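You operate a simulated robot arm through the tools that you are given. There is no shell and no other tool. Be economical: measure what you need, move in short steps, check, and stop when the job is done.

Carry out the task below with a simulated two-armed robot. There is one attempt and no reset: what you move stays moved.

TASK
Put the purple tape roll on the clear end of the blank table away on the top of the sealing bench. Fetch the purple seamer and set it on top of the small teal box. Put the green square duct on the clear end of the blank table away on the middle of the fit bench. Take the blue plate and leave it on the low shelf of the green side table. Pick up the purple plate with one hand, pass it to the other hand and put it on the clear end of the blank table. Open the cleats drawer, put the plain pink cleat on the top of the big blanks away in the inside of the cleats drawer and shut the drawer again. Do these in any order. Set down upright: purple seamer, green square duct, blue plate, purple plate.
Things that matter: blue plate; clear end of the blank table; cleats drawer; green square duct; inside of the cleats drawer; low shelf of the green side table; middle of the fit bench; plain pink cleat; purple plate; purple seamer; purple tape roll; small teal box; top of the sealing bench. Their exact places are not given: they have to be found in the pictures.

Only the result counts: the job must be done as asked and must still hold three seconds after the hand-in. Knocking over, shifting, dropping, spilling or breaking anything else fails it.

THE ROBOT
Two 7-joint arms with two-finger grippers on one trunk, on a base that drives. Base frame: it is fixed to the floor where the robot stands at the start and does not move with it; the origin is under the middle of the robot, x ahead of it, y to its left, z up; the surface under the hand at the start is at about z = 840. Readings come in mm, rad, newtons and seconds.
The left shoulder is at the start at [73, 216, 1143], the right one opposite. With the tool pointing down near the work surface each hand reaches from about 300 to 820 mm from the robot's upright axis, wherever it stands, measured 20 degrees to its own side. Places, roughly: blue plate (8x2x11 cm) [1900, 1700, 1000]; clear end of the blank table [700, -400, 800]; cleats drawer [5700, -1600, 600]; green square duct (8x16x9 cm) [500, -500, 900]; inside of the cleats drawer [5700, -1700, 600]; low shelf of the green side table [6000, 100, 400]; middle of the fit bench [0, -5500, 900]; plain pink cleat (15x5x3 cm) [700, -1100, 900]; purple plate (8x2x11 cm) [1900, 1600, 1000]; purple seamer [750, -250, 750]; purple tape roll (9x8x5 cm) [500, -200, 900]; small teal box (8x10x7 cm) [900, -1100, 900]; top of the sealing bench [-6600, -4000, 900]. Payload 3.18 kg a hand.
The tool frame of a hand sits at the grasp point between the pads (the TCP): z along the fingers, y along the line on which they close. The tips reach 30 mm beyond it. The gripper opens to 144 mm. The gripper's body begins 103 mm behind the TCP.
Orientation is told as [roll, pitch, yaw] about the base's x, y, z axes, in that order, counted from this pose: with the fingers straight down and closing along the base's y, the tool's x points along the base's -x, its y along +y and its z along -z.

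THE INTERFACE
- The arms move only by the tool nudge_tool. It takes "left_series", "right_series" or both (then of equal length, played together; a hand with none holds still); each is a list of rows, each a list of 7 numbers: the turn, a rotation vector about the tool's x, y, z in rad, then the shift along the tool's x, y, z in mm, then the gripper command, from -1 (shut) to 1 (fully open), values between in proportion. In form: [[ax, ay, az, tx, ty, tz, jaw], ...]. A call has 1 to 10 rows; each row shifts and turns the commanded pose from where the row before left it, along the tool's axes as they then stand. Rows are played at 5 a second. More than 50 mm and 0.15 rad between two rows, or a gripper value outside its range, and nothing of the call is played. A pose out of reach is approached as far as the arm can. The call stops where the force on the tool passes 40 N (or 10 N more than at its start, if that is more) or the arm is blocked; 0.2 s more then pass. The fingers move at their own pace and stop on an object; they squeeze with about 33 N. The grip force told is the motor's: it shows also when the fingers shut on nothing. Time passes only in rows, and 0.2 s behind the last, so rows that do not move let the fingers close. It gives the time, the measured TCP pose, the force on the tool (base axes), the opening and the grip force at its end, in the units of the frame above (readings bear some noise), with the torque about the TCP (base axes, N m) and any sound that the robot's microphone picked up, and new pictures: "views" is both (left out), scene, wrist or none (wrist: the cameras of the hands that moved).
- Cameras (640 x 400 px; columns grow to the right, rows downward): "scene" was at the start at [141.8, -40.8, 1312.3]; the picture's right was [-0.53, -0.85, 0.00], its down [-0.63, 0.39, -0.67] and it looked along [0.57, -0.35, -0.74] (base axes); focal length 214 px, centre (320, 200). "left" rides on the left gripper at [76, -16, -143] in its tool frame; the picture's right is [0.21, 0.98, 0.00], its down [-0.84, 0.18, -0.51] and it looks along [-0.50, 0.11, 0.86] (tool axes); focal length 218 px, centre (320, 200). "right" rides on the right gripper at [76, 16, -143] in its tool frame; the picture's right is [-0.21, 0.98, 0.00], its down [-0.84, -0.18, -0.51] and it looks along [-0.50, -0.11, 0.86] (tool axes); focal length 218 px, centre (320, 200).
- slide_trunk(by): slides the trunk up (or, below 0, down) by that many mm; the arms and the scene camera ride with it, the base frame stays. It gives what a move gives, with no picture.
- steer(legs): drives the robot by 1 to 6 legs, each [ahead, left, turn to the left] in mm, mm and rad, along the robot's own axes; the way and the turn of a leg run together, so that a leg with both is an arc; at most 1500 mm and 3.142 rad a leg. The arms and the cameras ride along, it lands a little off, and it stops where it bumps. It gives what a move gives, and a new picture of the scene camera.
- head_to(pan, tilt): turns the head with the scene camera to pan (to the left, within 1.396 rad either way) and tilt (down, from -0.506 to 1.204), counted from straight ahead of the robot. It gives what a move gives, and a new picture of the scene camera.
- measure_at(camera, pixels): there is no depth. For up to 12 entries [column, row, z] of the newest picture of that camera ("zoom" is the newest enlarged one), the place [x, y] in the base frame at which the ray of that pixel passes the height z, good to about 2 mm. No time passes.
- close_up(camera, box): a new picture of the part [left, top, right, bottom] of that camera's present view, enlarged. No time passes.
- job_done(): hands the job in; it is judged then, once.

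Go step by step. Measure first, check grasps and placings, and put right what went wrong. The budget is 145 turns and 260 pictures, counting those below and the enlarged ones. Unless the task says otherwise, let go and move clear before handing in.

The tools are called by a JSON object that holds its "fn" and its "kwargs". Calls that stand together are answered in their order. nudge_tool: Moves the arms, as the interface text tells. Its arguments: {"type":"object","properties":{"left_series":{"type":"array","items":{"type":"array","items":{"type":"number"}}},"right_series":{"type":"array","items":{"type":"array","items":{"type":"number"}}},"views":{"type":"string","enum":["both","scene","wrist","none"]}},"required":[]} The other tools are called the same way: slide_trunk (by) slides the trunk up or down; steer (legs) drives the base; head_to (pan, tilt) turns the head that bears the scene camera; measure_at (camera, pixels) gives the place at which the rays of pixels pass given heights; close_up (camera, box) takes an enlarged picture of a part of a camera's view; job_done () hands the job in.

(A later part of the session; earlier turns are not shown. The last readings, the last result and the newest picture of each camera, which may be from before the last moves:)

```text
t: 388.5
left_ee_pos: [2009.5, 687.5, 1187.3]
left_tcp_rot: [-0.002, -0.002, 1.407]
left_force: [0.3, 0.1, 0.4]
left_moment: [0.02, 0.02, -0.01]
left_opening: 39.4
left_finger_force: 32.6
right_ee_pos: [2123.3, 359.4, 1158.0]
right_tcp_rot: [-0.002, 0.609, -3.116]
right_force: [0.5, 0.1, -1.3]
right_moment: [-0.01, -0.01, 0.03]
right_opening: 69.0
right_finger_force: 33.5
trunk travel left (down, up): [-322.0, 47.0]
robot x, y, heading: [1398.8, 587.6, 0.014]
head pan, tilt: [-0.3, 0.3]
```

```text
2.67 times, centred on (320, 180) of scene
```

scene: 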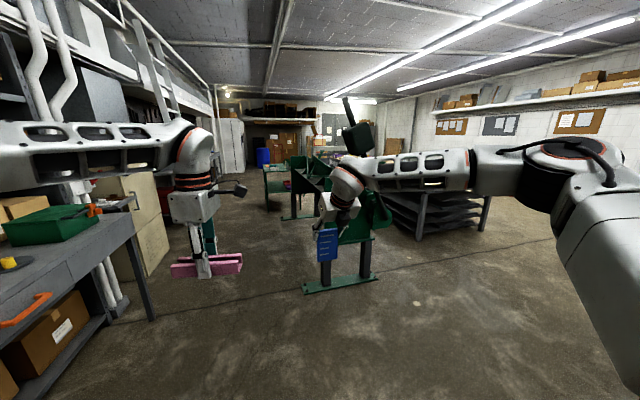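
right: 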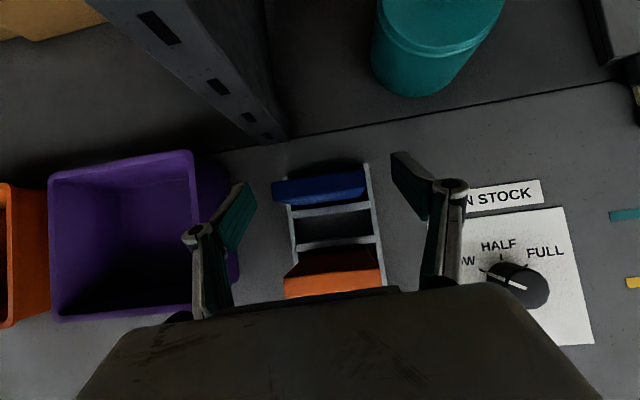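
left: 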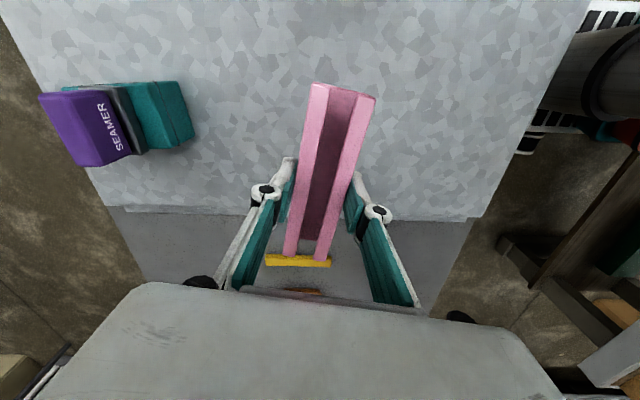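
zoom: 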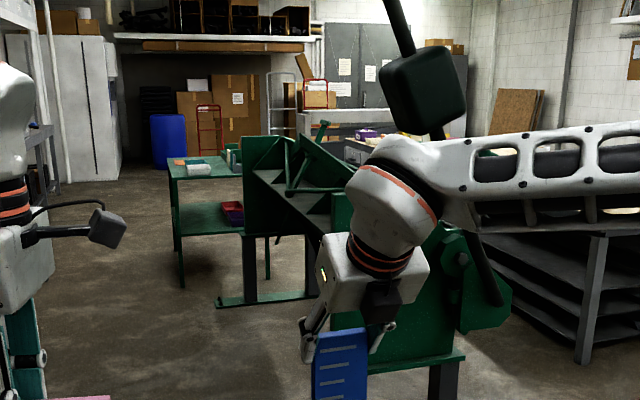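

The machine occupies y below ~230 from x 3200 to 5150, and the side table begins at x≈5800. Driving along y≈620 to x≈4900 and looking.

{"fn": "steer", "kwargs": {"legs": [[1200, 30, -0.014], [1200, 0, 0], [1100, 0, 0]]}}

{"fn": "head_to", "kwargs": {"pan": -0.4, "tilt": 0.6}}

```text
t: 405.6
left_ee_pos: [5539.2, 702.4, 1188.4]
left_tcp_rot: [0.0, -0.001, 1.381]
left_force: [0.1, 1.0, -0.9]
left_moment: [0.03, 0.03, -0.02]
left_opening: 39.0
left_finger_force: 32.7
right_ee_pos: [5645.2, 371.9, 1158.5]
right_tcp_rot: [0.0, 0.61, -3.141]
right_force: [-1.0, 0.0, -0.6]
right_moment: [-0.01, 0.03, 0.0]
right_opening: 69.0
right_finger_force: 33.4
trunk travel left (down, up): [-322.0, 47.0]
robot x, y, heading: [4927.3, 618.4, -0.012]
head pan, tilt: [-0.3, 0.3]
```

scene: 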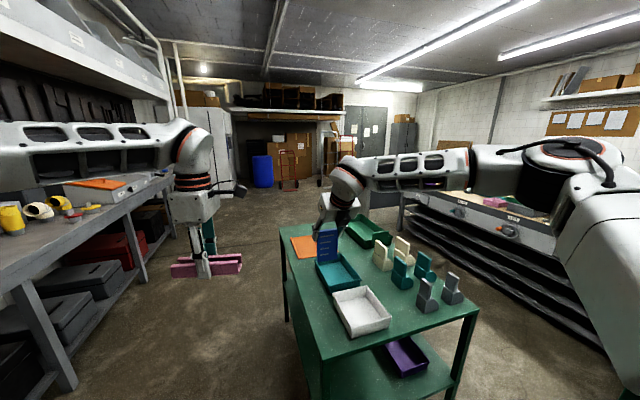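

```text
t: 406.4
left_ee_pos: [5539.9, 701.7, 1186.7]
left_tcp_rot: [-0.002, -0.002, 1.379]
left_force: [0.5, -0.6, -0.8]
left_moment: [0.0, -0.02, 0.01]
left_opening: 39.5
left_finger_force: 32.8
right_ee_pos: [5644.8, 372.3, 1157.1]
right_tcp_rot: [-0.003, 0.61, -3.141]
right_force: [-0.5, 0.1, -0.4]
right_moment: [-0.01, -0.01, -0.04]
right_opening: 69.0
right_finger_force: 32.6
trunk travel left (down, up): [-322.0, 47.0]
robot x, y, heading: [4926.3, 618.3, -0.018]
head pan, tilt: [-0.4, 0.6]
```

scene: 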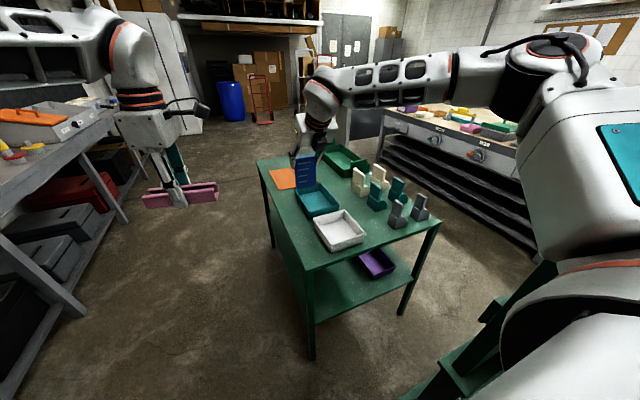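

The table's legs reach the floor at (312,358), (401,314), (271,247); a purple tray sits on the low shelf at (378,262). Measuring heights and extents.

{"fn": "measure_at", "kwargs": {"camera": "scene", "pixels": [[312, 358, 0], [402, 314, 0], [271, 247, 0], [310, 323, 350], [310, 323, 400], [412, 284, 400], [306, 270, 800], [440, 222, 800], [258, 162, 800], [306, 270, 750], [378, 278, 400]]}}

{"fn": "close_up", "kwargs": {"camera": "scene", "box": [240, 130, 460, 365]}}

```text
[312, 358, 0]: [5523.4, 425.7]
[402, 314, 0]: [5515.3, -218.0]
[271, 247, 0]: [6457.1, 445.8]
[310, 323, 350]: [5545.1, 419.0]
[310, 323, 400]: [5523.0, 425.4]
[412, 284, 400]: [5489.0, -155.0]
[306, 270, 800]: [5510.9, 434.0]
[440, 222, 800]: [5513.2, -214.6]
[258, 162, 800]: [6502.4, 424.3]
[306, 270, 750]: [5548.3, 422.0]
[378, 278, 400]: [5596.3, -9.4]
```

```text
1.70 times, centred on (350, 248) of scene
```

zoom: 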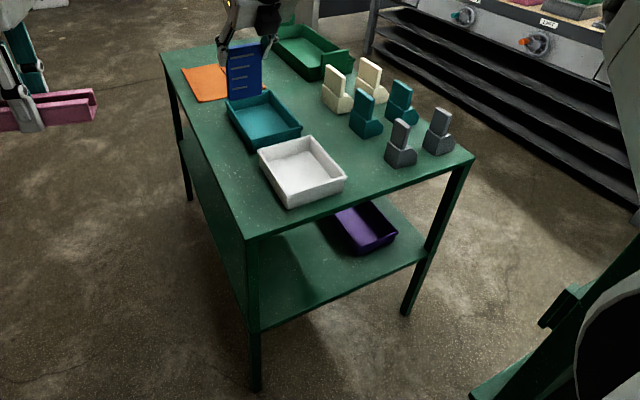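

The table spans x 5515–6480, y −215–430, top ≈800, low shelf ≈400 with the purple tray at y<100. I'll back off 200 mm, lower the trunk fully, and bring the blue plate down in front of the table at y≈290.

{"fn": "steer", "kwargs": {"legs": [[-210, 0, 0.018]]}}

{"fn": "slide_trunk", "kwargs": {"by": -320}}

{"fn": "nudge_tool", "kwargs": {"right_series": [[0, 0, 0, -22.1, 12, 20.3, -1], [0, 0, 0, -22.1, 12, 20.3, -1], [0, 0, 0, -22.1, 12, 20.3, -1], [0, 0, 0, -24, 12, 27, -1], [0, 0, 0, -24, 12, 27, -1], [0, 0, 0, -24, 12, 27, -1], [0, 0, 0, -26.7, 10, 25.2, -1], [0, 0, 0, -26.7, 0, 25.2, -1]], "views": "both"}}

```text
t: 408.1
left_ee_pos: [5326.6, 713.6, 1186.7]
left_tcp_rot: [-0.001, -0.003, 1.398]
left_force: [0.5, 0.2, -0.3]
left_moment: [-0.03, -0.01, 0.01]
left_opening: 39.4
left_finger_force: 33.3
right_ee_pos: [5437.5, 384.5, 1158.6]
right_tcp_rot: [-0.002, 0.609, -3.124]
right_force: [0.4, 0.7, -0.9]
right_moment: [-0.01, 0.0, 0.0]
right_opening: 68.7
right_finger_force: 32.9
trunk travel left (down, up): [-322.0, 47.0]
robot x, y, heading: [4711.1, 617.5, 0.007]
head pan, tilt: [-0.4, 0.6]
```

scene: 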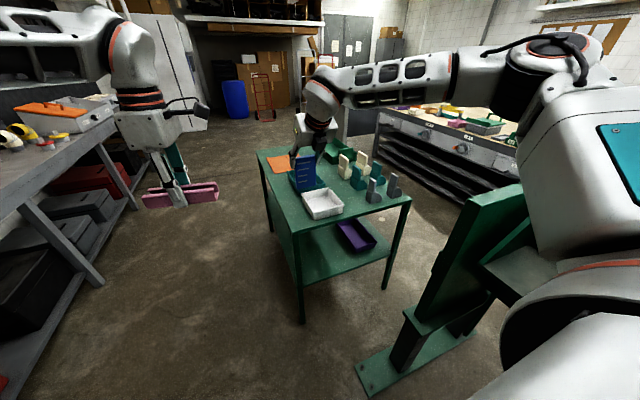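

```text
t: 411.2
left_ee_pos: [5327.2, 713.3, 868.0]
left_tcp_rot: [-0.004, -0.002, 1.399]
left_force: [-0.3, 0.2, -1.1]
left_moment: [0.01, -0.06, -0.01]
left_opening: 39.3
left_finger_force: 32.9
right_ee_pos: [5437.5, 384.4, 839.2]
right_tcp_rot: [-0.001, 0.61, -3.125]
right_force: [-0.1, -0.3, -0.6]
right_moment: [0.0, 0.01, 0.01]
right_opening: 69.1
right_finger_force: 32.6
trunk travel left (down, up): [-2.0, 367.0]
robot x, y, heading: [4711.8, 617.6, 0.008]
head pan, tilt: [-0.4, 0.6]
```

```text
t: 413.2
left_ee_pos: [5314.9, 743.1, 869.8]
left_tcp_rot: [-0.017, 0.021, 1.409]
left_force: [0.8, 0.7, -0.3]
left_moment: [-0.03, 0.06, -0.02]
left_opening: 39.1
left_finger_force: 33.2
right_ee_pos: [5395.4, 335.5, 594.6]
right_tcp_rot: [0.045, 0.639, -3.063]
right_force: [0.0, -0.9, -0.3]
right_moment: [0.06, -0.05, 0.05]
right_opening: 68.9
right_finger_force: 33.0
trunk travel left (down, up): [-2.0, 367.0]
robot x, y, heading: [4713.2, 623.4, 0.013]
head pan, tilt: [-0.4, 0.6]
stopped in row 8 (right hand): the arm was blocked; the commanded pose is now the measured one
```

scene: 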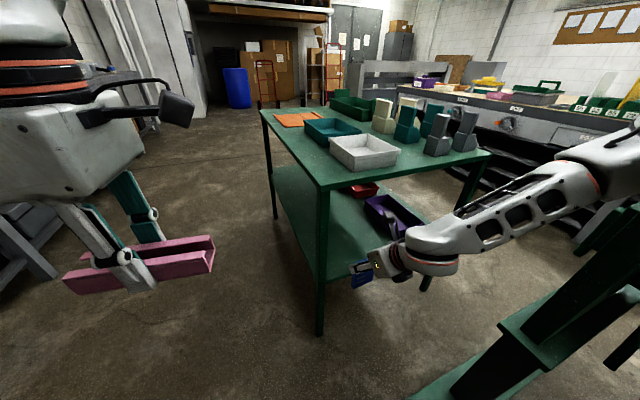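
right: 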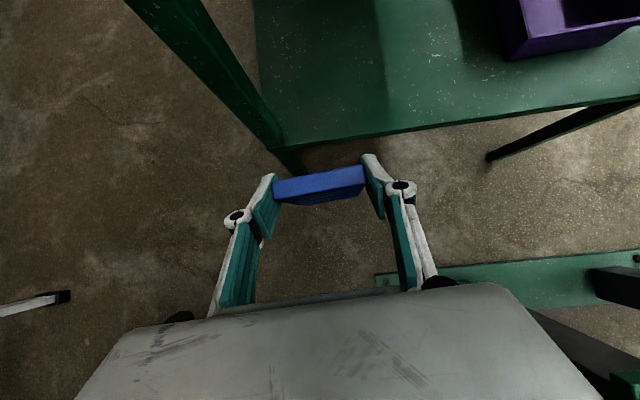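

The right elbow was blocked, most likely by the green machine on the right. I'll reverse the arm's path, raise the trunk, and approach the table from its free north side instead.

{"fn": "nudge_tool", "kwargs": {"right_series": [[0, 0, 0, 26.7, -5, -25.2, -1], [0, 0, 0, 24, -10, -27, -1], [0, 0, 0, 24, -12, -27, -1], [0, 0, 0, 24, -12, -27, -1], [0, 0, 0, 20, -8, -22, -1], [0, 0, 0, 12, 0, -22, -1]], "views": "none"}}

{"fn": "slide_trunk", "kwargs": {"by": 320}}

{"fn": "steer", "kwargs": {"legs": [[0, 280, 0], [1350, 0, 0]]}}

{"fn": "head_to", "kwargs": {"pan": 0.9, "tilt": 0.7}}

```text
t: 414.6
left_ee_pos: [5326.4, 716.0, 868.6]
left_tcp_rot: [-0.001, 0.0, 1.402]
left_force: [0.2, -0.2, -1.0]
left_moment: [0.01, 0.0, -0.02]
left_opening: 39.3
left_finger_force: 32.7
right_ee_pos: [5416.5, 363.5, 778.0]
right_tcp_rot: [0.011, 0.621, -3.096]
right_force: [0.2, -0.6, -0.4]
right_moment: [0.04, 0.03, -0.02]
right_opening: 68.9
right_finger_force: 33.1
trunk travel left (down, up): [-2.0, 367.0]
robot x, y, heading: [4715.7, 620.6, 0.014]
head pan, tilt: [-0.4, 0.6]
```

```text
t: 417.8
left_ee_pos: [5325.7, 719.6, 1186.5]
left_tcp_rot: [-0.001, -0.002, 1.406]
left_force: [0.1, 0.4, -1.8]
left_moment: [0.02, 0.02, -0.01]
left_opening: 39.3
left_finger_force: 32.7
right_ee_pos: [5414.7, 366.3, 1094.6]
right_tcp_rot: [0.01, 0.62, -3.095]
right_force: [0.3, -0.1, -0.9]
right_moment: [-0.01, -0.01, -0.03]
right_opening: 69.1
right_finger_force: 33.3
trunk travel left (down, up): [-322.0, 47.0]
robot x, y, heading: [4718.6, 622.9, 0.014]
head pan, tilt: [-0.4, 0.6]
```

```text
t: 427.3
left_ee_pos: [6698.2, 1017.8, 1186.4]
left_tcp_rot: [-0.003, -0.002, 1.409]
left_force: [0.2, 0.0, -0.6]
left_moment: [-0.02, 0.02, 0.01]
left_opening: 39.0
left_finger_force: 33.0
right_ee_pos: [6787.0, 665.7, 1093.9]
right_tcp_rot: [0.008, 0.62, -3.089]
right_force: [0.3, -0.8, -0.3]
right_moment: [-0.05, -0.01, 0.01]
right_opening: 68.7
right_finger_force: 32.8
trunk travel left (down, up): [-322.0, 47.0]
robot x, y, heading: [6089.5, 916.9, 0.016]
head pan, tilt: [-0.4, 0.6]
```

scene: 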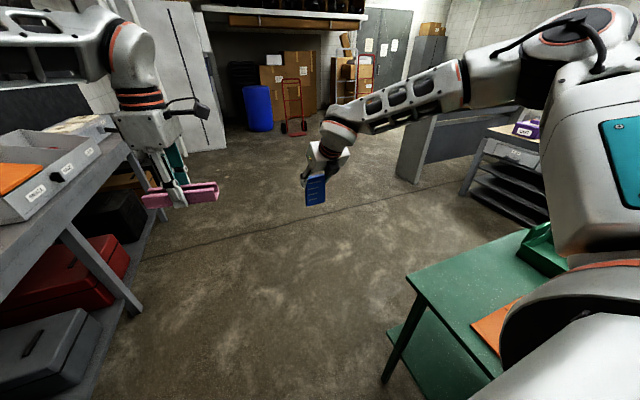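

```text
t: 428.8
left_ee_pos: [6697.6, 1018.8, 1186.5]
left_tcp_rot: [-0.002, -0.003, 1.409]
left_force: [0.3, 0.2, -1.1]
left_moment: [0.0, 0.02, 0.0]
left_opening: 39.2
left_finger_force: 33.1
right_ee_pos: [6787.4, 665.4, 1094.1]
right_tcp_rot: [0.006, 0.621, -3.089]
right_force: [0.5, 1.2, -0.9]
right_moment: [0.03, -0.01, 0.02]
right_opening: 68.9
right_finger_force: 32.5
trunk travel left (down, up): [-322.0, 47.0]
robot x, y, heading: [6087.9, 915.1, 0.021]
head pan, tilt: [0.901, 0.7]
```

scene: 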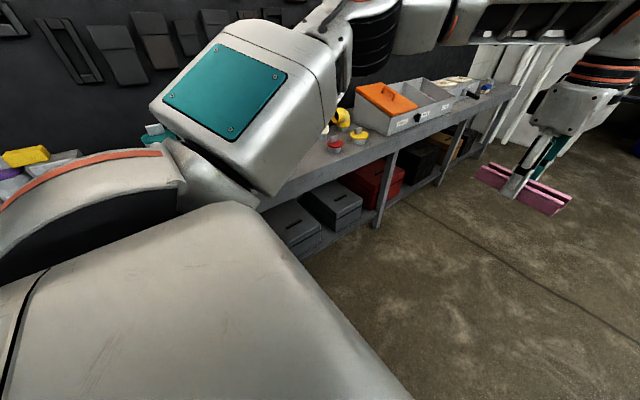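

The bench on the left has tools; measuring its front legs for the turning room.

{"fn": "measure_at", "kwargs": {"camera": "scene", "pixels": [[380, 228, 0], [440, 187, 0], [395, 150, 900], [270, 208, 900], [305, 255, 150]]}}

```text
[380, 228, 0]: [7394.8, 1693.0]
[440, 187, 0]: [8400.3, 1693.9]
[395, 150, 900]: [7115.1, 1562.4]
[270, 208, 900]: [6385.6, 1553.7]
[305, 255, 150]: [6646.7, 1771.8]
```

There is 1.1 m between table and bench. Turning right to face the table from the north, backing to y≈1185, lowering trunk and arm.

{"fn": "steer", "kwargs": {"legs": [[0, 80, 0], [0, 0, -1.592], [-190, 0, 0]]}}

{"fn": "slide_trunk", "kwargs": {"by": -320}}

{"fn": "head_to", "kwargs": {"pan": -0.3, "tilt": 0.8}}

{"fn": "nudge_tool", "kwargs": {"right_series": [[0, 0, 0, -30.9, 0, 26, -1], [0, 0, 0, -30.9, 0, 26, -1], [0, 0, 0, -30.9, 0, 26, -1], [0, 0, 0, -30.9, 0, 26, -1], [0, 0, 0, -30.9, 0, 26, -1], [0, 0, 0, -30.9, 0, 26, -1], [0, 0, 0, -22, 0, 18.5, -1]], "views": "both"}}

```text
t: 435.2
left_ee_pos: [6170.6, 571.5, 1187.0]
left_tcp_rot: [-0.002, -0.002, -0.195]
left_force: [0.1, -0.1, -0.3]
left_moment: [0.0, 0.03, -0.02]
left_opening: 39.5
left_finger_force: 32.8
right_ee_pos: [5816.4, 491.6, 1093.6]
right_tcp_rot: [0.008, 0.623, 1.589]
right_force: [0.3, -0.7, 0.4]
right_moment: [-0.03, -0.04, -0.05]
right_opening: 69.1
right_finger_force: 33.1
trunk travel left (down, up): [-322.0, 47.0]
robot x, y, heading: [6087.1, 1183.4, -1.586]
head pan, tilt: [0.901, 0.7]
```

scene: 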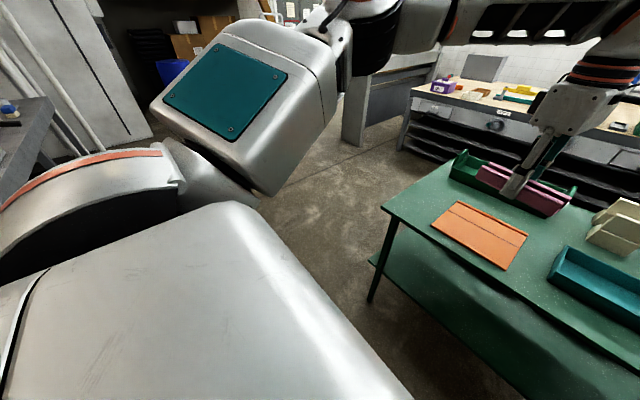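

```text
t: 438.4
left_ee_pos: [6171.7, 571.3, 866.4]
left_tcp_rot: [-0.004, -0.001, -0.193]
left_force: [-0.1, 1.3, -0.5]
left_moment: [0.01, -0.02, -0.01]
left_opening: 39.1
left_finger_force: 33.2
right_ee_pos: [5815.5, 493.2, 775.7]
right_tcp_rot: [0.007, 0.622, 1.59]
right_force: [0.0, 0.6, -0.2]
right_moment: [0.01, 0.01, 0.02]
right_opening: 69.0
right_finger_force: 33.1
trunk travel left (down, up): [-2.0, 367.0]
robot x, y, heading: [6088.1, 1182.9, -1.587]
head pan, tilt: [0.901, 0.7]
```

```text
t: 439.8
left_ee_pos: [6170.6, 571.2, 865.6]
left_tcp_rot: [-0.003, -0.003, -0.195]
left_force: [0.3, -0.2, -0.1]
left_moment: [0.03, 0.01, -0.02]
left_opening: 39.0
left_finger_force: 33.2
right_ee_pos: [5816.1, 491.8, 773.9]
right_tcp_rot: [0.008, 0.621, 1.589]
right_force: [-0.1, 0.4, -0.7]
right_moment: [-0.01, -0.02, -0.01]
right_opening: 69.1
right_finger_force: 32.6
trunk travel left (down, up): [-2.0, 367.0]
robot x, y, heading: [6092.1, 1185.0, -1.595]
head pan, tilt: [-0.3, 0.799]
```

scene: 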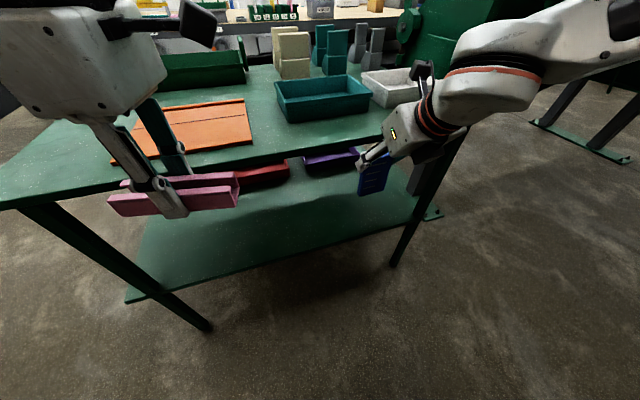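

```text
t: 441.4
left_ee_pos: [6170.4, 570.8, 867.4]
left_tcp_rot: [-0.003, -0.004, -0.195]
left_force: [0.5, 0.3, -0.4]
left_moment: [0.02, 0.04, 0.02]
left_opening: 39.3
left_finger_force: 32.5
right_ee_pos: [5814.9, 538.4, 599.4]
right_tcp_rot: [0.006, 0.621, 1.59]
right_force: [0.3, -0.1, -0.5]
right_moment: [-0.01, 0.01, 0.01]
right_opening: 69.1
right_finger_force: 32.4
right hand out of reach, approached as far as the arm can: row 5, 6, 7
trunk travel left (down, up): [-2.0, 367.0]
robot x, y, heading: [6092.9, 1185.3, -1.591]
head pan, tilt: [-0.3, 0.799]
```

scene: 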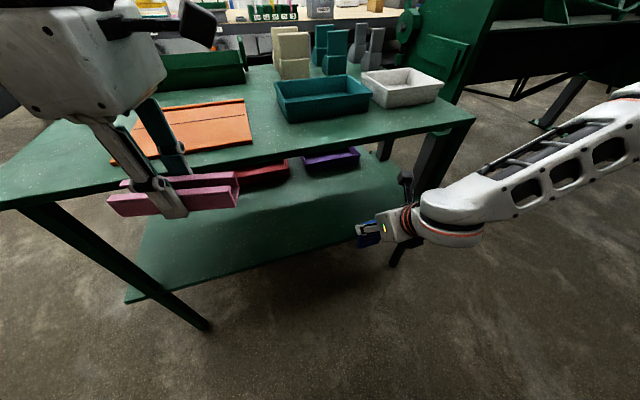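
right: 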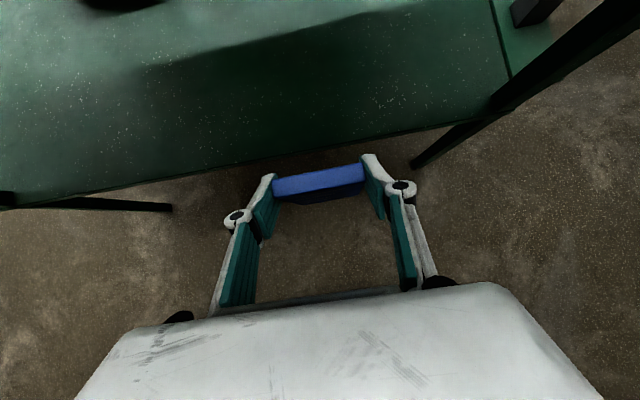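

The arm stalls at z≈599 in this folded pose; more extension should let it drop lower. Extending 53 mm forward, then lowering.

{"fn": "nudge_tool", "kwargs": {"right_series": [[0, 0, 0, 21.5, 0, 15.5, -1], [0, 0, 0, 21.5, 0, 15.5, -1], [0, 0, 0, -14.5, 0, 20.3, -1], [0, 0, 0, -14.5, 0, 20.3, -1], [0, 0, 0, -14.5, 0, 20.3, -1], [0, 0, 0, -14.5, 0, 20.3, -1]], "views": "none"}}

```text
t: 442.8
left_ee_pos: [6171.3, 571.2, 866.5]
left_tcp_rot: [-0.002, -0.001, -0.191]
left_force: [0.0, -0.2, -0.5]
left_moment: [0.02, 0.01, -0.01]
left_opening: 39.3
left_finger_force: 32.9
right_ee_pos: [5814.0, 484.7, 548.9]
right_tcp_rot: [0.007, 0.62, 1.59]
right_force: [0.6, 0.4, 0.0]
right_moment: [-0.02, -0.02, -0.02]
right_opening: 68.9
right_finger_force: 33.4
right hand out of reach, approached as far as the arm can: row 5, 6
trunk travel left (down, up): [-2.0, 367.0]
robot x, y, heading: [6087.1, 1182.9, -1.592]
head pan, tilt: [-0.3, 0.799]
```

Lower already: z 549. Extending 45 mm more and lowering again.

{"fn": "nudge_tool", "kwargs": {"right_series": [[0, 0, 0, 18.3, 0, 13.1, -1], [0, 0, 0, 18.3, 0, 13.1, -1], [0, 0, 0, -10.5, 0, 14.6, -1], [0, 0, 0, -10.5, 0, 14.6, -1], [0, 0, 0, -10.5, 0, 14.6, -1]], "views": "both"}}

```text
t: 444.0
left_ee_pos: [6171.0, 573.1, 870.1]
left_tcp_rot: [-0.006, -0.002, -0.192]
left_force: [0.3, 0.1, -1.3]
left_moment: [0.01, 0.0, 0.0]
left_opening: 39.4
left_finger_force: 33.4
right_ee_pos: [5814.6, 436.0, 503.4]
right_tcp_rot: [0.006, 0.636, 1.589]
right_force: [-3.1, 2.6, 29.5]
right_moment: [0.11, 0.04, -0.05]
right_opening: 69.0
right_finger_force: 33.0
trunk travel left (down, up): [-2.0, 367.0]
robot x, y, heading: [6088.2, 1188.0, -1.593]
head pan, tilt: [-0.3, 0.799]
```

scene: 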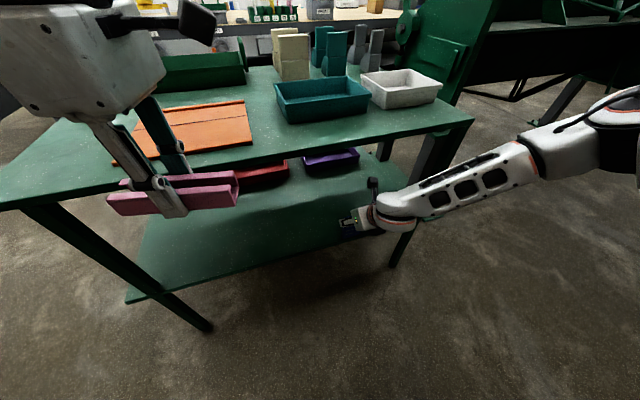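
right: 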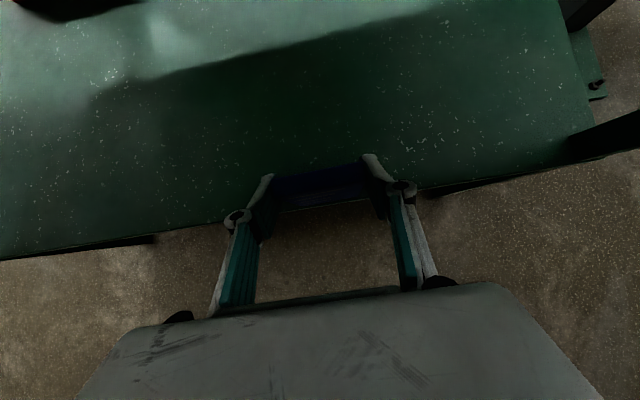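

The plate's bottom touched the shelf right at its edge (29 N at TCP 503). Raising 8 mm, driving 85 mm forward, and lowering to contact.

{"fn": "nudge_tool", "kwargs": {"right_series": [[0, 0, 0, 6, 0, -8.5, -1]], "views": "none"}}

{"fn": "steer", "kwargs": {"legs": [[88, 0, 0]]}}

{"fn": "nudge_tool", "kwargs": {"right_series": [[0, 0, 0, -2.3, 0, 3.3, -1], [0, 0, 0, -1.2, 0, 1.6, -1]], "views": "wrist"}}

```text
t: 444.4
left_ee_pos: [6171.9, 570.2, 866.0]
left_tcp_rot: [0.0, -0.002, -0.194]
left_force: [1.5, -0.1, -1.4]
left_moment: [0.02, -0.01, 0.04]
left_opening: 39.3
left_finger_force: 33.3
right_ee_pos: [5814.0, 441.0, 504.5]
right_tcp_rot: [0.009, 0.618, 1.588]
right_force: [1.2, -1.6, 6.1]
right_moment: [-0.29, -0.28, 0.0]
right_opening: 69.0
right_finger_force: 32.8
trunk travel left (down, up): [-2.0, 367.0]
robot x, y, heading: [6091.2, 1184.7, -1.589]
head pan, tilt: [-0.3, 0.799]
```

```text
t: 445.5
left_ee_pos: [6168.8, 482.4, 865.0]
left_tcp_rot: [0.001, 0.0, -0.194]
left_force: [0.4, 0.0, -1.1]
left_moment: [0.02, -0.01, -0.03]
left_opening: 39.6
left_finger_force: 32.8
right_ee_pos: [5811.3, 351.6, 504.7]
right_tcp_rot: [0.007, 0.617, 1.59]
right_force: [0.5, -0.2, -1.0]
right_moment: [-0.03, 0.01, 0.0]
right_opening: 68.9
right_finger_force: 33.1
trunk travel left (down, up): [-2.0, 367.0]
robot x, y, heading: [6087.4, 1095.8, -1.587]
head pan, tilt: [-0.3, 0.799]
```

scene: 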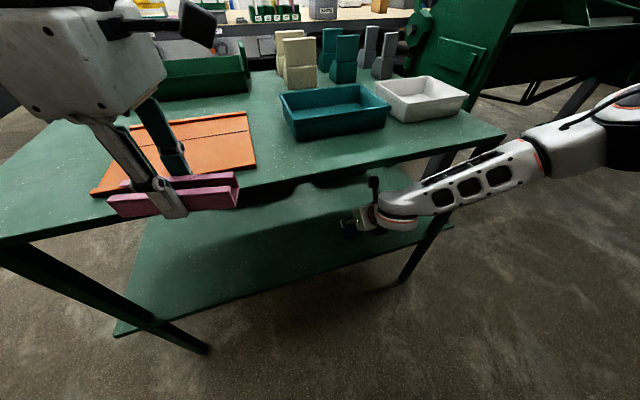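

```text
t: 446.1
left_ee_pos: [6169.7, 483.9, 868.6]
left_tcp_rot: [-0.003, -0.003, -0.193]
left_force: [0.7, 0.1, -1.1]
left_moment: [0.0, 0.01, 0.02]
left_opening: 39.4
left_finger_force: 32.9
right_ee_pos: [5812.6, 350.6, 504.0]
right_tcp_rot: [0.006, 0.627, 1.59]
right_force: [-2.7, 4.6, 18.6]
right_moment: [0.42, 0.0, 0.0]
right_opening: 68.8
right_finger_force: 32.8
trunk travel left (down, up): [-2.0, 367.0]
robot x, y, heading: [6086.2, 1095.0, -1.589]
head pan, tilt: [-0.3, 0.799]
```

right: 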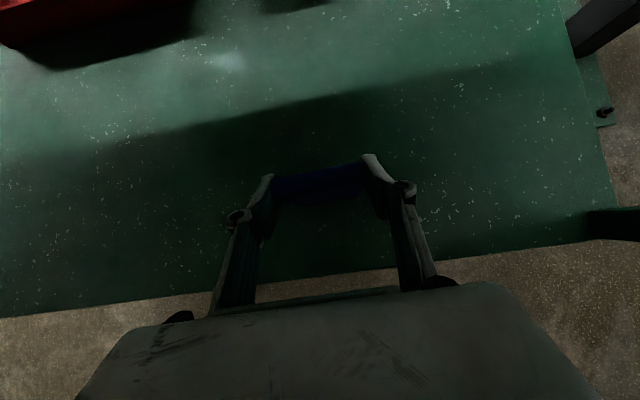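

The plate rests on the low shelf (19 N), 90 mm inside the edge. Opening gently, and then backing straight out.

{"fn": "nudge_tool", "kwargs": {"right_series": [[0, 0, 0, 0.3, 0, -0.5, -0.02], [0, 0, 0, 0, 0, 0, 0.1], [0, 0, 0, 0, 0, 0, 0.4], [0, 0, 0, 0, 0, 0, 0.5], [0, 0, 0, 0, 0, 0, 0.5]], "views": "none"}}

{"fn": "steer", "kwargs": {"legs": [[-200, 0, 0]]}}

{"fn": "close_up", "kwargs": {"camera": "scene", "box": [230, 120, 470, 270]}}

```text
t: 447.3
left_ee_pos: [6168.8, 482.5, 866.5]
left_tcp_rot: [-0.003, -0.001, -0.194]
left_force: [0.3, -0.4, -0.9]
left_moment: [0.01, 0.02, 0.0]
left_opening: 39.3
left_finger_force: 33.3
right_ee_pos: [5811.0, 349.9, 500.9]
right_tcp_rot: [0.009, 0.62, 1.591]
right_force: [0.1, 0.2, -0.7]
right_moment: [-0.01, -0.03, 0.02]
right_opening: 108.2
right_finger_force: 0.1
trunk travel left (down, up): [-2.0, 367.0]
robot x, y, heading: [6089.4, 1093.8, -1.584]
head pan, tilt: [-0.3, 0.799]
```

```text
t: 448.9
left_ee_pos: [6173.3, 685.1, 865.9]
left_tcp_rot: [-0.002, -0.001, -0.192]
left_force: [-0.5, 0.8, -0.3]
left_moment: [-0.02, 0.01, 0.0]
left_opening: 39.3
left_finger_force: 33.1
right_ee_pos: [5815.5, 552.5, 500.9]
right_tcp_rot: [0.008, 0.62, 1.591]
right_force: [0.4, -0.4, 1.1]
right_moment: [0.03, -0.01, -0.01]
right_opening: 108.1
right_finger_force: 0.1
trunk travel left (down, up): [-2.0, 367.0]
robot x, y, heading: [6093.9, 1295.4, -1.578]
head pan, tilt: [-0.3, 0.799]
```

scene: 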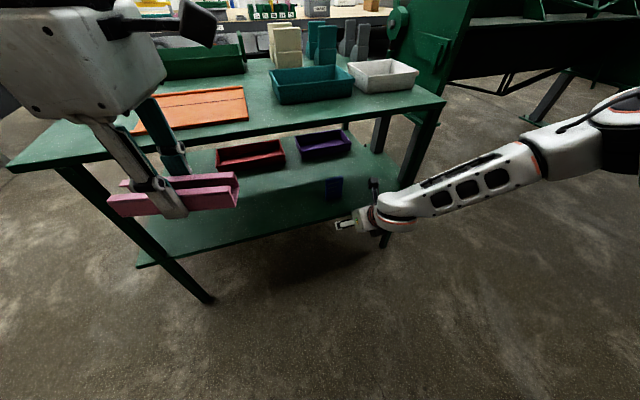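

```text
2.67 times, centred on (350, 195) of scene
```

zoom: 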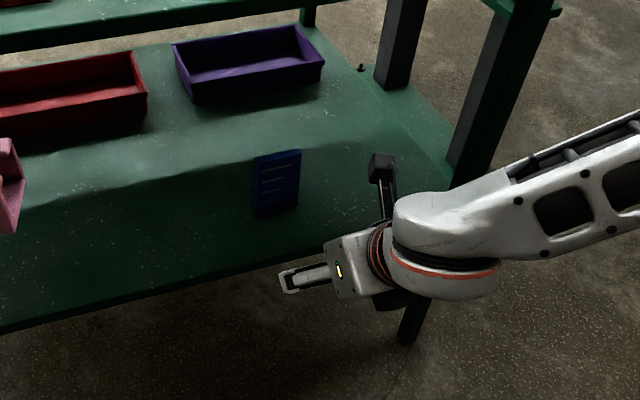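

The blue plate stands upright on the low shelf. Next the cleats drawer at about (5700,−1600): going round the side table's east end, staying faced to −y, then looking.

{"fn": "steer", "kwargs": {"legs": [[0, 1060, 0], [1000, 0, 0], [890, 0, 0], [0, -1200, 0]]}}

{"fn": "head_to", "kwargs": {"pan": -0.2, "tilt": 0.5}}

```text
t: 477.8
left_ee_pos: [6075.6, -1222.0, 865.6]
left_tcp_rot: [-0.002, -0.002, -0.149]
left_force: [0.5, -0.3, -0.3]
left_moment: [-0.02, -0.04, 0.0]
left_opening: 39.2
left_finger_force: 32.6
right_ee_pos: [5724.0, -1369.5, 500.3]
right_tcp_rot: [0.009, 0.62, 1.636]
right_force: [-0.1, 0.2, 0.2]
right_moment: [0.01, -0.02, 0.03]
right_opening: 107.9
right_finger_force: 0.0
trunk travel left (down, up): [-2.0, 367.0]
robot x, y, heading: [5972.7, -613.7, -1.542]
head pan, tilt: [-0.3, 0.799]
```

scene: 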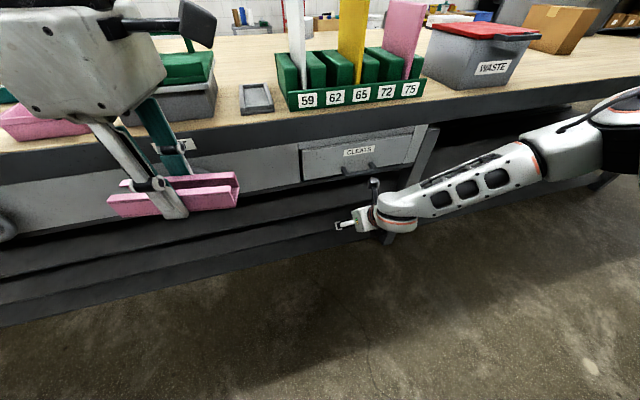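

```text
t: 478.6
left_ee_pos: [6075.8, -1221.8, 866.3]
left_tcp_rot: [-0.001, -0.003, -0.149]
left_force: [-0.9, 0.5, -0.5]
left_moment: [-0.03, -0.03, -0.01]
left_opening: 39.1
left_finger_force: 32.5
right_ee_pos: [5724.1, -1370.0, 500.1]
right_tcp_rot: [0.009, 0.618, 1.634]
right_force: [-0.3, 0.0, -0.1]
right_moment: [0.02, 0.04, 0.0]
right_opening: 108.1
right_finger_force: 0.1
trunk travel left (down, up): [-2.0, 367.0]
robot x, y, heading: [5965.3, -614.2, -1.543]
head pan, tilt: [-0.201, 0.499]
```

scene: 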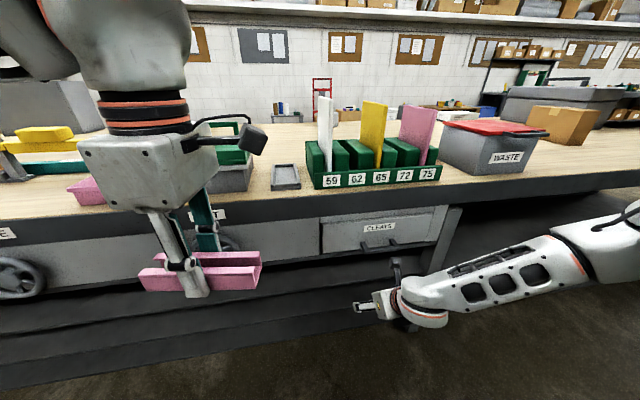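

The CLEATS drawer is at (380,235) with a dark bar handle below the label. Zooming and measuring.

{"fn": "close_up", "kwargs": {"camera": "scene", "box": [310, 190, 470, 290]}}

{"fn": "measure_at", "kwargs": {"camera": "scene", "pixels": [[320, 222, 700], [447, 207, 700], [320, 255, 600], [437, 241, 600], [380, 242, 650], [310, 222, 750], [380, 195, 800]]}}

```text
4.00 times, centred on (390, 240) of scene
```

zoom: 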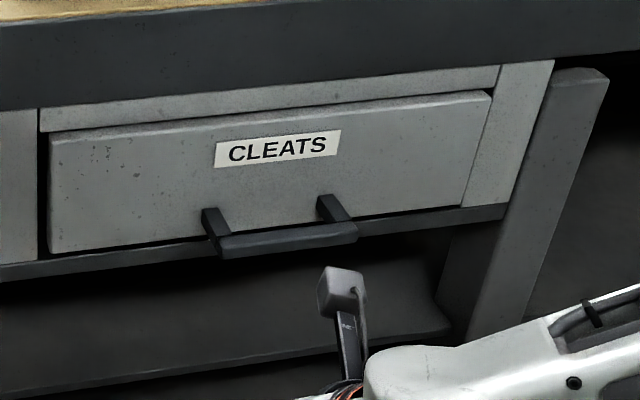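

```text
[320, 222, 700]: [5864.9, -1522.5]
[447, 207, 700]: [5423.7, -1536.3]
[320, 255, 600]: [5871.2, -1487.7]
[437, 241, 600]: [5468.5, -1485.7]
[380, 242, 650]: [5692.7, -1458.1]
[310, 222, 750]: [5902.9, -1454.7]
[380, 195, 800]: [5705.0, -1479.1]
```

I'll grip the bar handle with jaws closing fore-aft, so the right hand must return to vertical and yaw −90°. Raising the trunk 150 mm first (also gives parallax to locate the drawer).

{"fn": "slide_trunk", "kwargs": {"by": 150}}

{"fn": "nudge_tool", "kwargs": {"right_series": [[-0.0405, -0.0405, 0.1264, 0, 0, 0, 0], [-0.0405, -0.0405, 0.1264, 0, 0, 0, 0], [-0.0405, -0.0405, 0.1264, 0, 0, 0, 0], [-0.0405, -0.0405, 0.1264, 0, 0, 0, 0], [-0.0405, -0.0405, 0.1264, 0, 0, 0, 0], [-0.0405, -0.0405, 0.1264, 0, 0, 0, 0], [-0.0405, -0.0405, 0.1264, 0, 0, 0, 0], [-0.0405, -0.0405, 0.1264, 0, 0, 0, 0], [-0.0405, -0.0405, 0.1264, 0, 0, 0, 0], [-0.0405, -0.0405, 0.1264, 0, 0, 0, 0]], "views": "none"}}

{"fn": "nudge_tool", "kwargs": {"right_series": [[-0.0405, -0.0405, 0.1264, 0, 0, 0, 0], [-0.0405, -0.0405, 0.1264, 0, 0, 0, 0]], "views": "both"}}

{"fn": "close_up", "kwargs": {"camera": "scene", "box": [310, 220, 470, 340]}}

```text
t: 480.3
left_ee_pos: [6075.4, -1224.2, 1014.7]
left_tcp_rot: [0.001, -0.001, -0.148]
left_force: [0.1, -0.4, -0.6]
left_moment: [0.03, 0.0, -0.04]
left_opening: 39.4
left_finger_force: 32.7
right_ee_pos: [5724.1, -1375.9, 666.6]
right_tcp_rot: [0.008, 0.645, 1.636]
right_force: [-0.1, 0.0, -0.4]
right_moment: [-0.02, 0.01, -0.03]
right_opening: 108.0
right_finger_force: 0.0
trunk travel left (down, up): [-152.0, 217.0]
robot x, y, heading: [5969.2, -614.3, -1.539]
head pan, tilt: [-0.201, 0.499]
```

```text
t: 482.5
left_ee_pos: [6075.9, -1221.5, 1016.3]
left_tcp_rot: [-0.001, -0.002, -0.148]
left_force: [-0.8, -0.3, -1.7]
left_moment: [0.0, -0.02, 0.01]
left_opening: 38.9
left_finger_force: 33.0
right_ee_pos: [5684.1, -1336.9, 701.0]
right_tcp_rot: [-0.098, 0.102, 0.303]
right_force: [0.5, -0.1, -0.2]
right_moment: [0.01, -0.03, 0.03]
right_opening: 72.1
right_finger_force: 0.1
right hand out of reach, approached as far as the arm can: row 1, 2, 3, 4, 5, 6, 7, 8, 9, 10
trunk travel left (down, up): [-152.0, 217.0]
robot x, y, heading: [5965.4, -615.1, -1.539]
head pan, tilt: [-0.201, 0.499]
```

```text
t: 483.1
left_ee_pos: [6075.7, -1221.2, 1015.8]
left_tcp_rot: [-0.002, -0.001, -0.149]
left_force: [-0.2, -0.4, -1.3]
left_moment: [-0.02, -0.01, -0.02]
left_opening: 39.0
left_finger_force: 32.9
right_ee_pos: [5680.1, -1331.8, 702.5]
right_tcp_rot: [-0.029, 0.004, 0.057]
right_force: [0.6, -0.4, 0.7]
right_moment: [0.0, -0.01, 0.04]
right_opening: 72.1
right_finger_force: 0.0
right hand out of reach, approached as far as the arm can: row 1, 2
trunk travel left (down, up): [-152.0, 217.0]
robot x, y, heading: [5966.8, -614.9, -1.545]
head pan, tilt: [-0.201, 0.499]
```

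scene: 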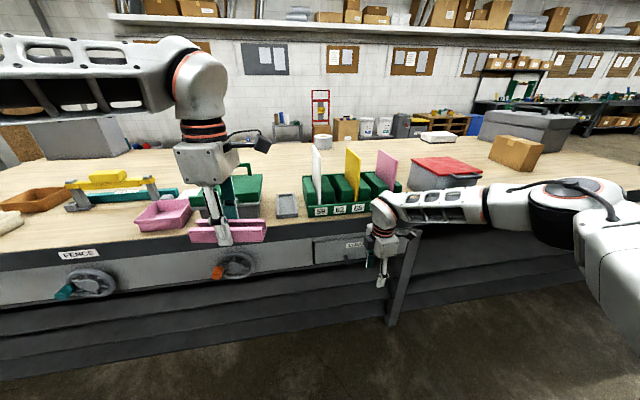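
right: 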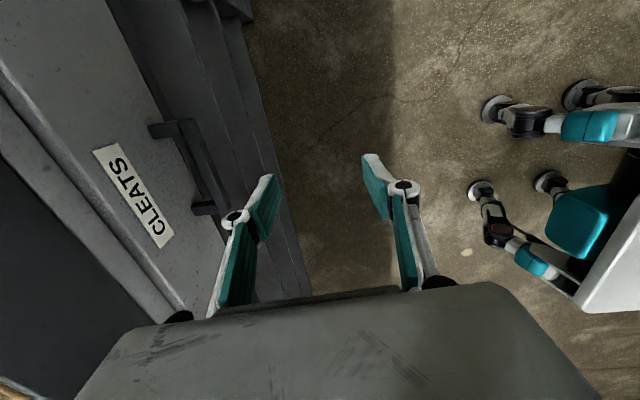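

```text
3.33 times, centred on (390, 280) of scene
```

zoom: 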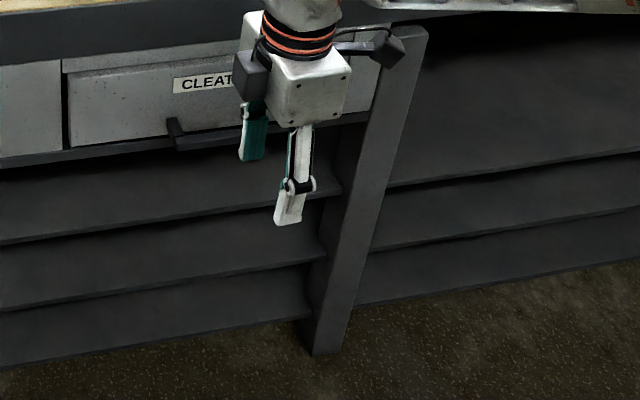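

The right hand is vertical, closing fore-aft. Triangulating the handle's left end: right view (213,213), scene (348,264).

{"fn": "measure_at", "kwargs": {"camera": "right", "pixels": [[222, 212, 640], [222, 212, 600], [222, 212, 560], [190, 120, 640], [190, 120, 600], [190, 120, 560], [195, 205, 600], [155, 130, 600]]}}

{"fn": "measure_at", "kwargs": {"camera": "scene", "pixels": [[347.4, 264, 640], [347.4, 264, 600], [347.4, 264, 560]]}}

{"fn": "close_up", "kwargs": {"camera": "right", "box": [120, 90, 300, 240]}}

```text
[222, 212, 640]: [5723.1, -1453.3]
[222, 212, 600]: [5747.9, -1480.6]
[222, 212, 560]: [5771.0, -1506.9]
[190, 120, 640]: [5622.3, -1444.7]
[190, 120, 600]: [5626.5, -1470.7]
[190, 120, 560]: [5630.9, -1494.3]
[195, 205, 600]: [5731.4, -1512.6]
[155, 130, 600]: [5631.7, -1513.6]
```

```text
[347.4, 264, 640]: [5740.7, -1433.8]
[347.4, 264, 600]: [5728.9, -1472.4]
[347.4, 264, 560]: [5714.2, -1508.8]
```

```text
2.67 times, centred on (210, 165) of right
```

zoom: 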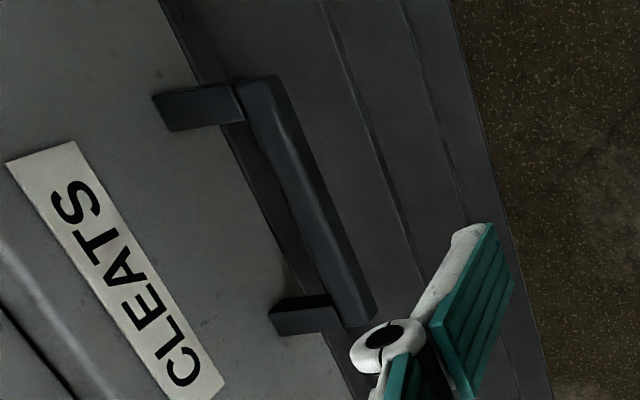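

The handle bar lies at about (5680,−1463,620). A vertical hand would hit the table's overhang, so I'll tilt the right hand 60° forward (jaws nearly vertical), lower the trunk 60 mm, come 55 mm closer, and look.

{"fn": "nudge_tool", "kwargs": {"right_series": [[0.149, 0, 0, 0, 0, 0, -0.1], [0.149, 0, 0, 0, 0, 0, -0.1], [0.149, 0, 0, 0, 0, 0, -0.1], [0.149, 0, 0, 0, 0, 0, -0.1], [0.149, 0, 0, 0, 0, 0, -0.1], [0.149, 0, 0, 0, 0, 0, -0.1], [0.149, 0, 0, 0, 0, 0, -0.1]], "views": "none"}}

{"fn": "slide_trunk", "kwargs": {"by": -60}}

{"fn": "steer", "kwargs": {"legs": [[60, 0, -0.03]]}}

{"fn": "nudge_tool", "kwargs": {"right_series": [[0, 0, 0, 0, 0, 0, -0.1]], "views": "wrist"}}

```text
t: 484.7
left_ee_pos: [6076.2, -1222.8, 1016.0]
left_tcp_rot: [-0.002, -0.004, -0.148]
left_force: [0.6, -0.4, -0.1]
left_moment: [-0.05, 0.01, -0.03]
left_opening: 39.4
left_finger_force: 33.1
right_ee_pos: [5679.7, -1343.6, 714.5]
right_tcp_rot: [-0.757, 0.005, 0.059]
right_force: [0.5, 0.4, 0.3]
right_moment: [0.01, 0.01, 0.01]
right_opening: 64.4
right_finger_force: 0.0
right hand out of reach, approached as far as the arm can: row 5, 6, 7
trunk travel left (down, up): [-152.0, 217.0]
robot x, y, heading: [5968.5, -614.3, -1.538]
head pan, tilt: [-0.201, 0.499]
```

```text
t: 485.7
left_ee_pos: [6075.3, -1220.1, 959.9]
left_tcp_rot: [-0.007, -0.001, -0.149]
left_force: [0.3, 1.5, 0.3]
left_moment: [-0.05, 0.01, 0.01]
left_opening: 39.3
left_finger_force: 32.7
right_ee_pos: [5677.6, -1308.4, 561.4]
right_tcp_rot: [-0.587, -0.002, 0.06]
right_force: [0.9, 0.2, 0.6]
right_moment: [0.06, 0.03, -0.01]
right_opening: 64.9
right_finger_force: 0.0
trunk travel left (down, up): [-92.0, 277.0]
robot x, y, heading: [5969.1, -613.1, -1.546]
head pan, tilt: [-0.201, 0.499]
```

```text
t: 486.7
left_ee_pos: [6056.9, -1286.8, 956.1]
left_tcp_rot: [-0.001, -0.002, -0.178]
left_force: [-0.1, -0.6, -1.4]
left_moment: [0.02, -0.03, 0.01]
left_opening: 39.3
left_finger_force: 32.7
right_ee_pos: [5656.2, -1360.6, 556.8]
right_tcp_rot: [-0.581, -0.001, 0.032]
right_force: [-0.2, 0.0, 0.2]
right_moment: [0.0, 0.0, 0.0]
right_opening: 65.0
right_finger_force: 0.1
trunk travel left (down, up): [-92.0, 277.0]
robot x, y, heading: [5970.5, -670.5, -1.571]
head pan, tilt: [-0.201, 0.499]
```

scene: 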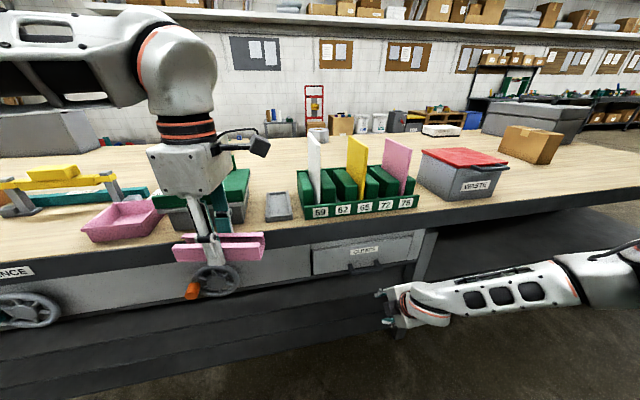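

```text
t: 487.1
left_ee_pos: [6057.7, -1285.7, 956.6]
left_tcp_rot: [-0.002, 0.0, -0.179]
left_force: [-1.2, 0.6, -0.5]
left_moment: [0.01, 0.0, -0.01]
left_opening: 39.1
left_finger_force: 32.7
right_ee_pos: [5656.6, -1359.5, 557.6]
right_tcp_rot: [-0.583, -0.001, 0.031]
right_force: [0.1, -0.5, 0.1]
right_moment: [0.01, 0.01, 0.0]
right_opening: 64.9
right_finger_force: 0.1
trunk travel left (down, up): [-92.0, 277.0]
robot x, y, heading: [5965.8, -674.5, -1.578]
head pan, tilt: [-0.201, 0.499]
```

right: 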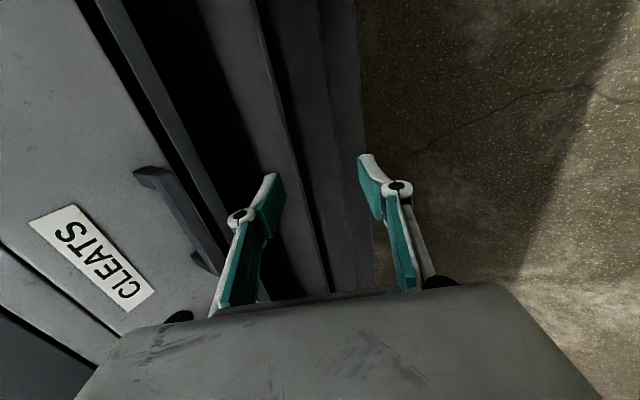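

The tilt stops at 0.58 rad, so I'll hook the bar with the forward finger only and pull by driving back. Re-measuring the bar's edges from this closer view.

{"fn": "close_up", "kwargs": {"camera": "right", "box": [90, 130, 290, 300]}}

{"fn": "measure_at", "kwargs": {"camera": "right", "pixels": [[168, 168, 620], [227, 262, 620], [155, 172, 620], [218, 270, 620], [135, 172, 620], [195, 262, 620], [168, 168, 605], [168, 168, 635]]}}

{"fn": "close_up", "kwargs": {"camera": "scene", "box": [300, 215, 440, 300]}}

{"fn": "measure_at", "kwargs": {"camera": "scene", "pixels": [[348, 266, 620], [383, 263, 620], [348, 266, 600], [348, 266, 640], [312, 250, 690], [312, 276, 590]]}}

```text
2.35 times, centred on (190, 215) of right
```

zoom: 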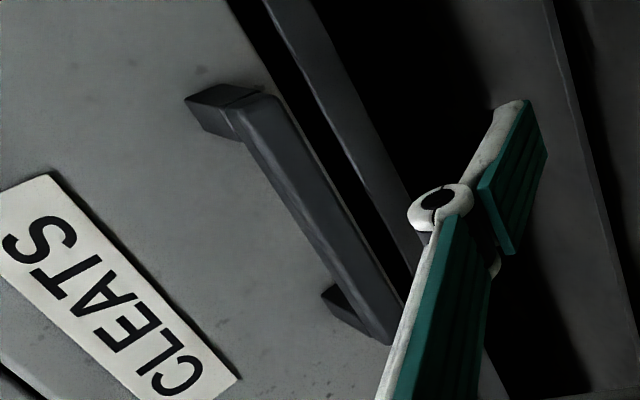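

```text
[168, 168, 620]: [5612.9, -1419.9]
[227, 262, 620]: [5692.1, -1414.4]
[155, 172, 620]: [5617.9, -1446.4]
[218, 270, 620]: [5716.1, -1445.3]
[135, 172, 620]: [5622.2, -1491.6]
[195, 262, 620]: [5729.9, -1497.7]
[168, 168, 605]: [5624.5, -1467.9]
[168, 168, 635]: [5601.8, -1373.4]
```

```text
4.57 times, centred on (370, 258) of scene
```

zoom: 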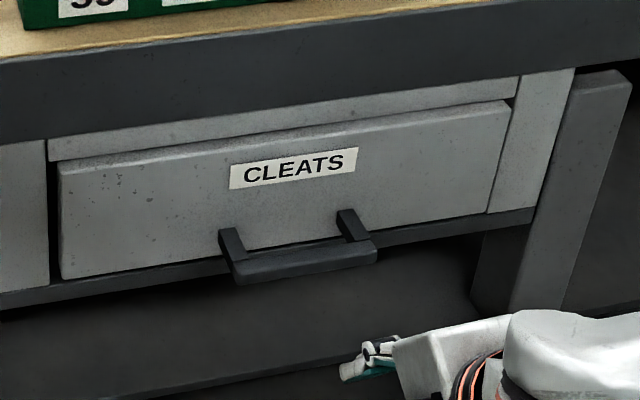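

```text
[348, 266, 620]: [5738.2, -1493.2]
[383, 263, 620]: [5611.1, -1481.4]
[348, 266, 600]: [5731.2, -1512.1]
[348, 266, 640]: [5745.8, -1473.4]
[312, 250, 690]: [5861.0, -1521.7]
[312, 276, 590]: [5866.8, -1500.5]
```

Matching the same feature (bar's front lower-left corner): scene (351.8,276.2), right (219.8,276.7).

{"fn": "measure_at", "kwargs": {"camera": "scene", "pixels": [[351.8, 276.2, 590], [351.8, 276.2, 610], [351.8, 276.2, 630], [382, 270.7, 610], [347.5, 265.5, 620], [316, 290, 590]]}}

{"fn": "measure_at", "kwargs": {"camera": "right", "pixels": [[219.8, 276.7, 590], [219.8, 276.7, 610], [219.8, 276.7, 630], [164, 175, 610], [171, 171, 600], [137, 180, 610]]}}

```text
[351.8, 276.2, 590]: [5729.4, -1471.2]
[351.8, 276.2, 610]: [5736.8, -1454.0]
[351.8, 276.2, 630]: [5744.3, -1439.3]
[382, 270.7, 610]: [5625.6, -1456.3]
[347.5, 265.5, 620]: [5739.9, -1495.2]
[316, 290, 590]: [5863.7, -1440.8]
```

```text
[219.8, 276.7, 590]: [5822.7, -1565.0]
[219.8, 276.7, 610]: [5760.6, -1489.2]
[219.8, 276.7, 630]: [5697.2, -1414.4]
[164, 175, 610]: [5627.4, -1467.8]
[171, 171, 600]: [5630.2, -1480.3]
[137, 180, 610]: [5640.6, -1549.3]
```

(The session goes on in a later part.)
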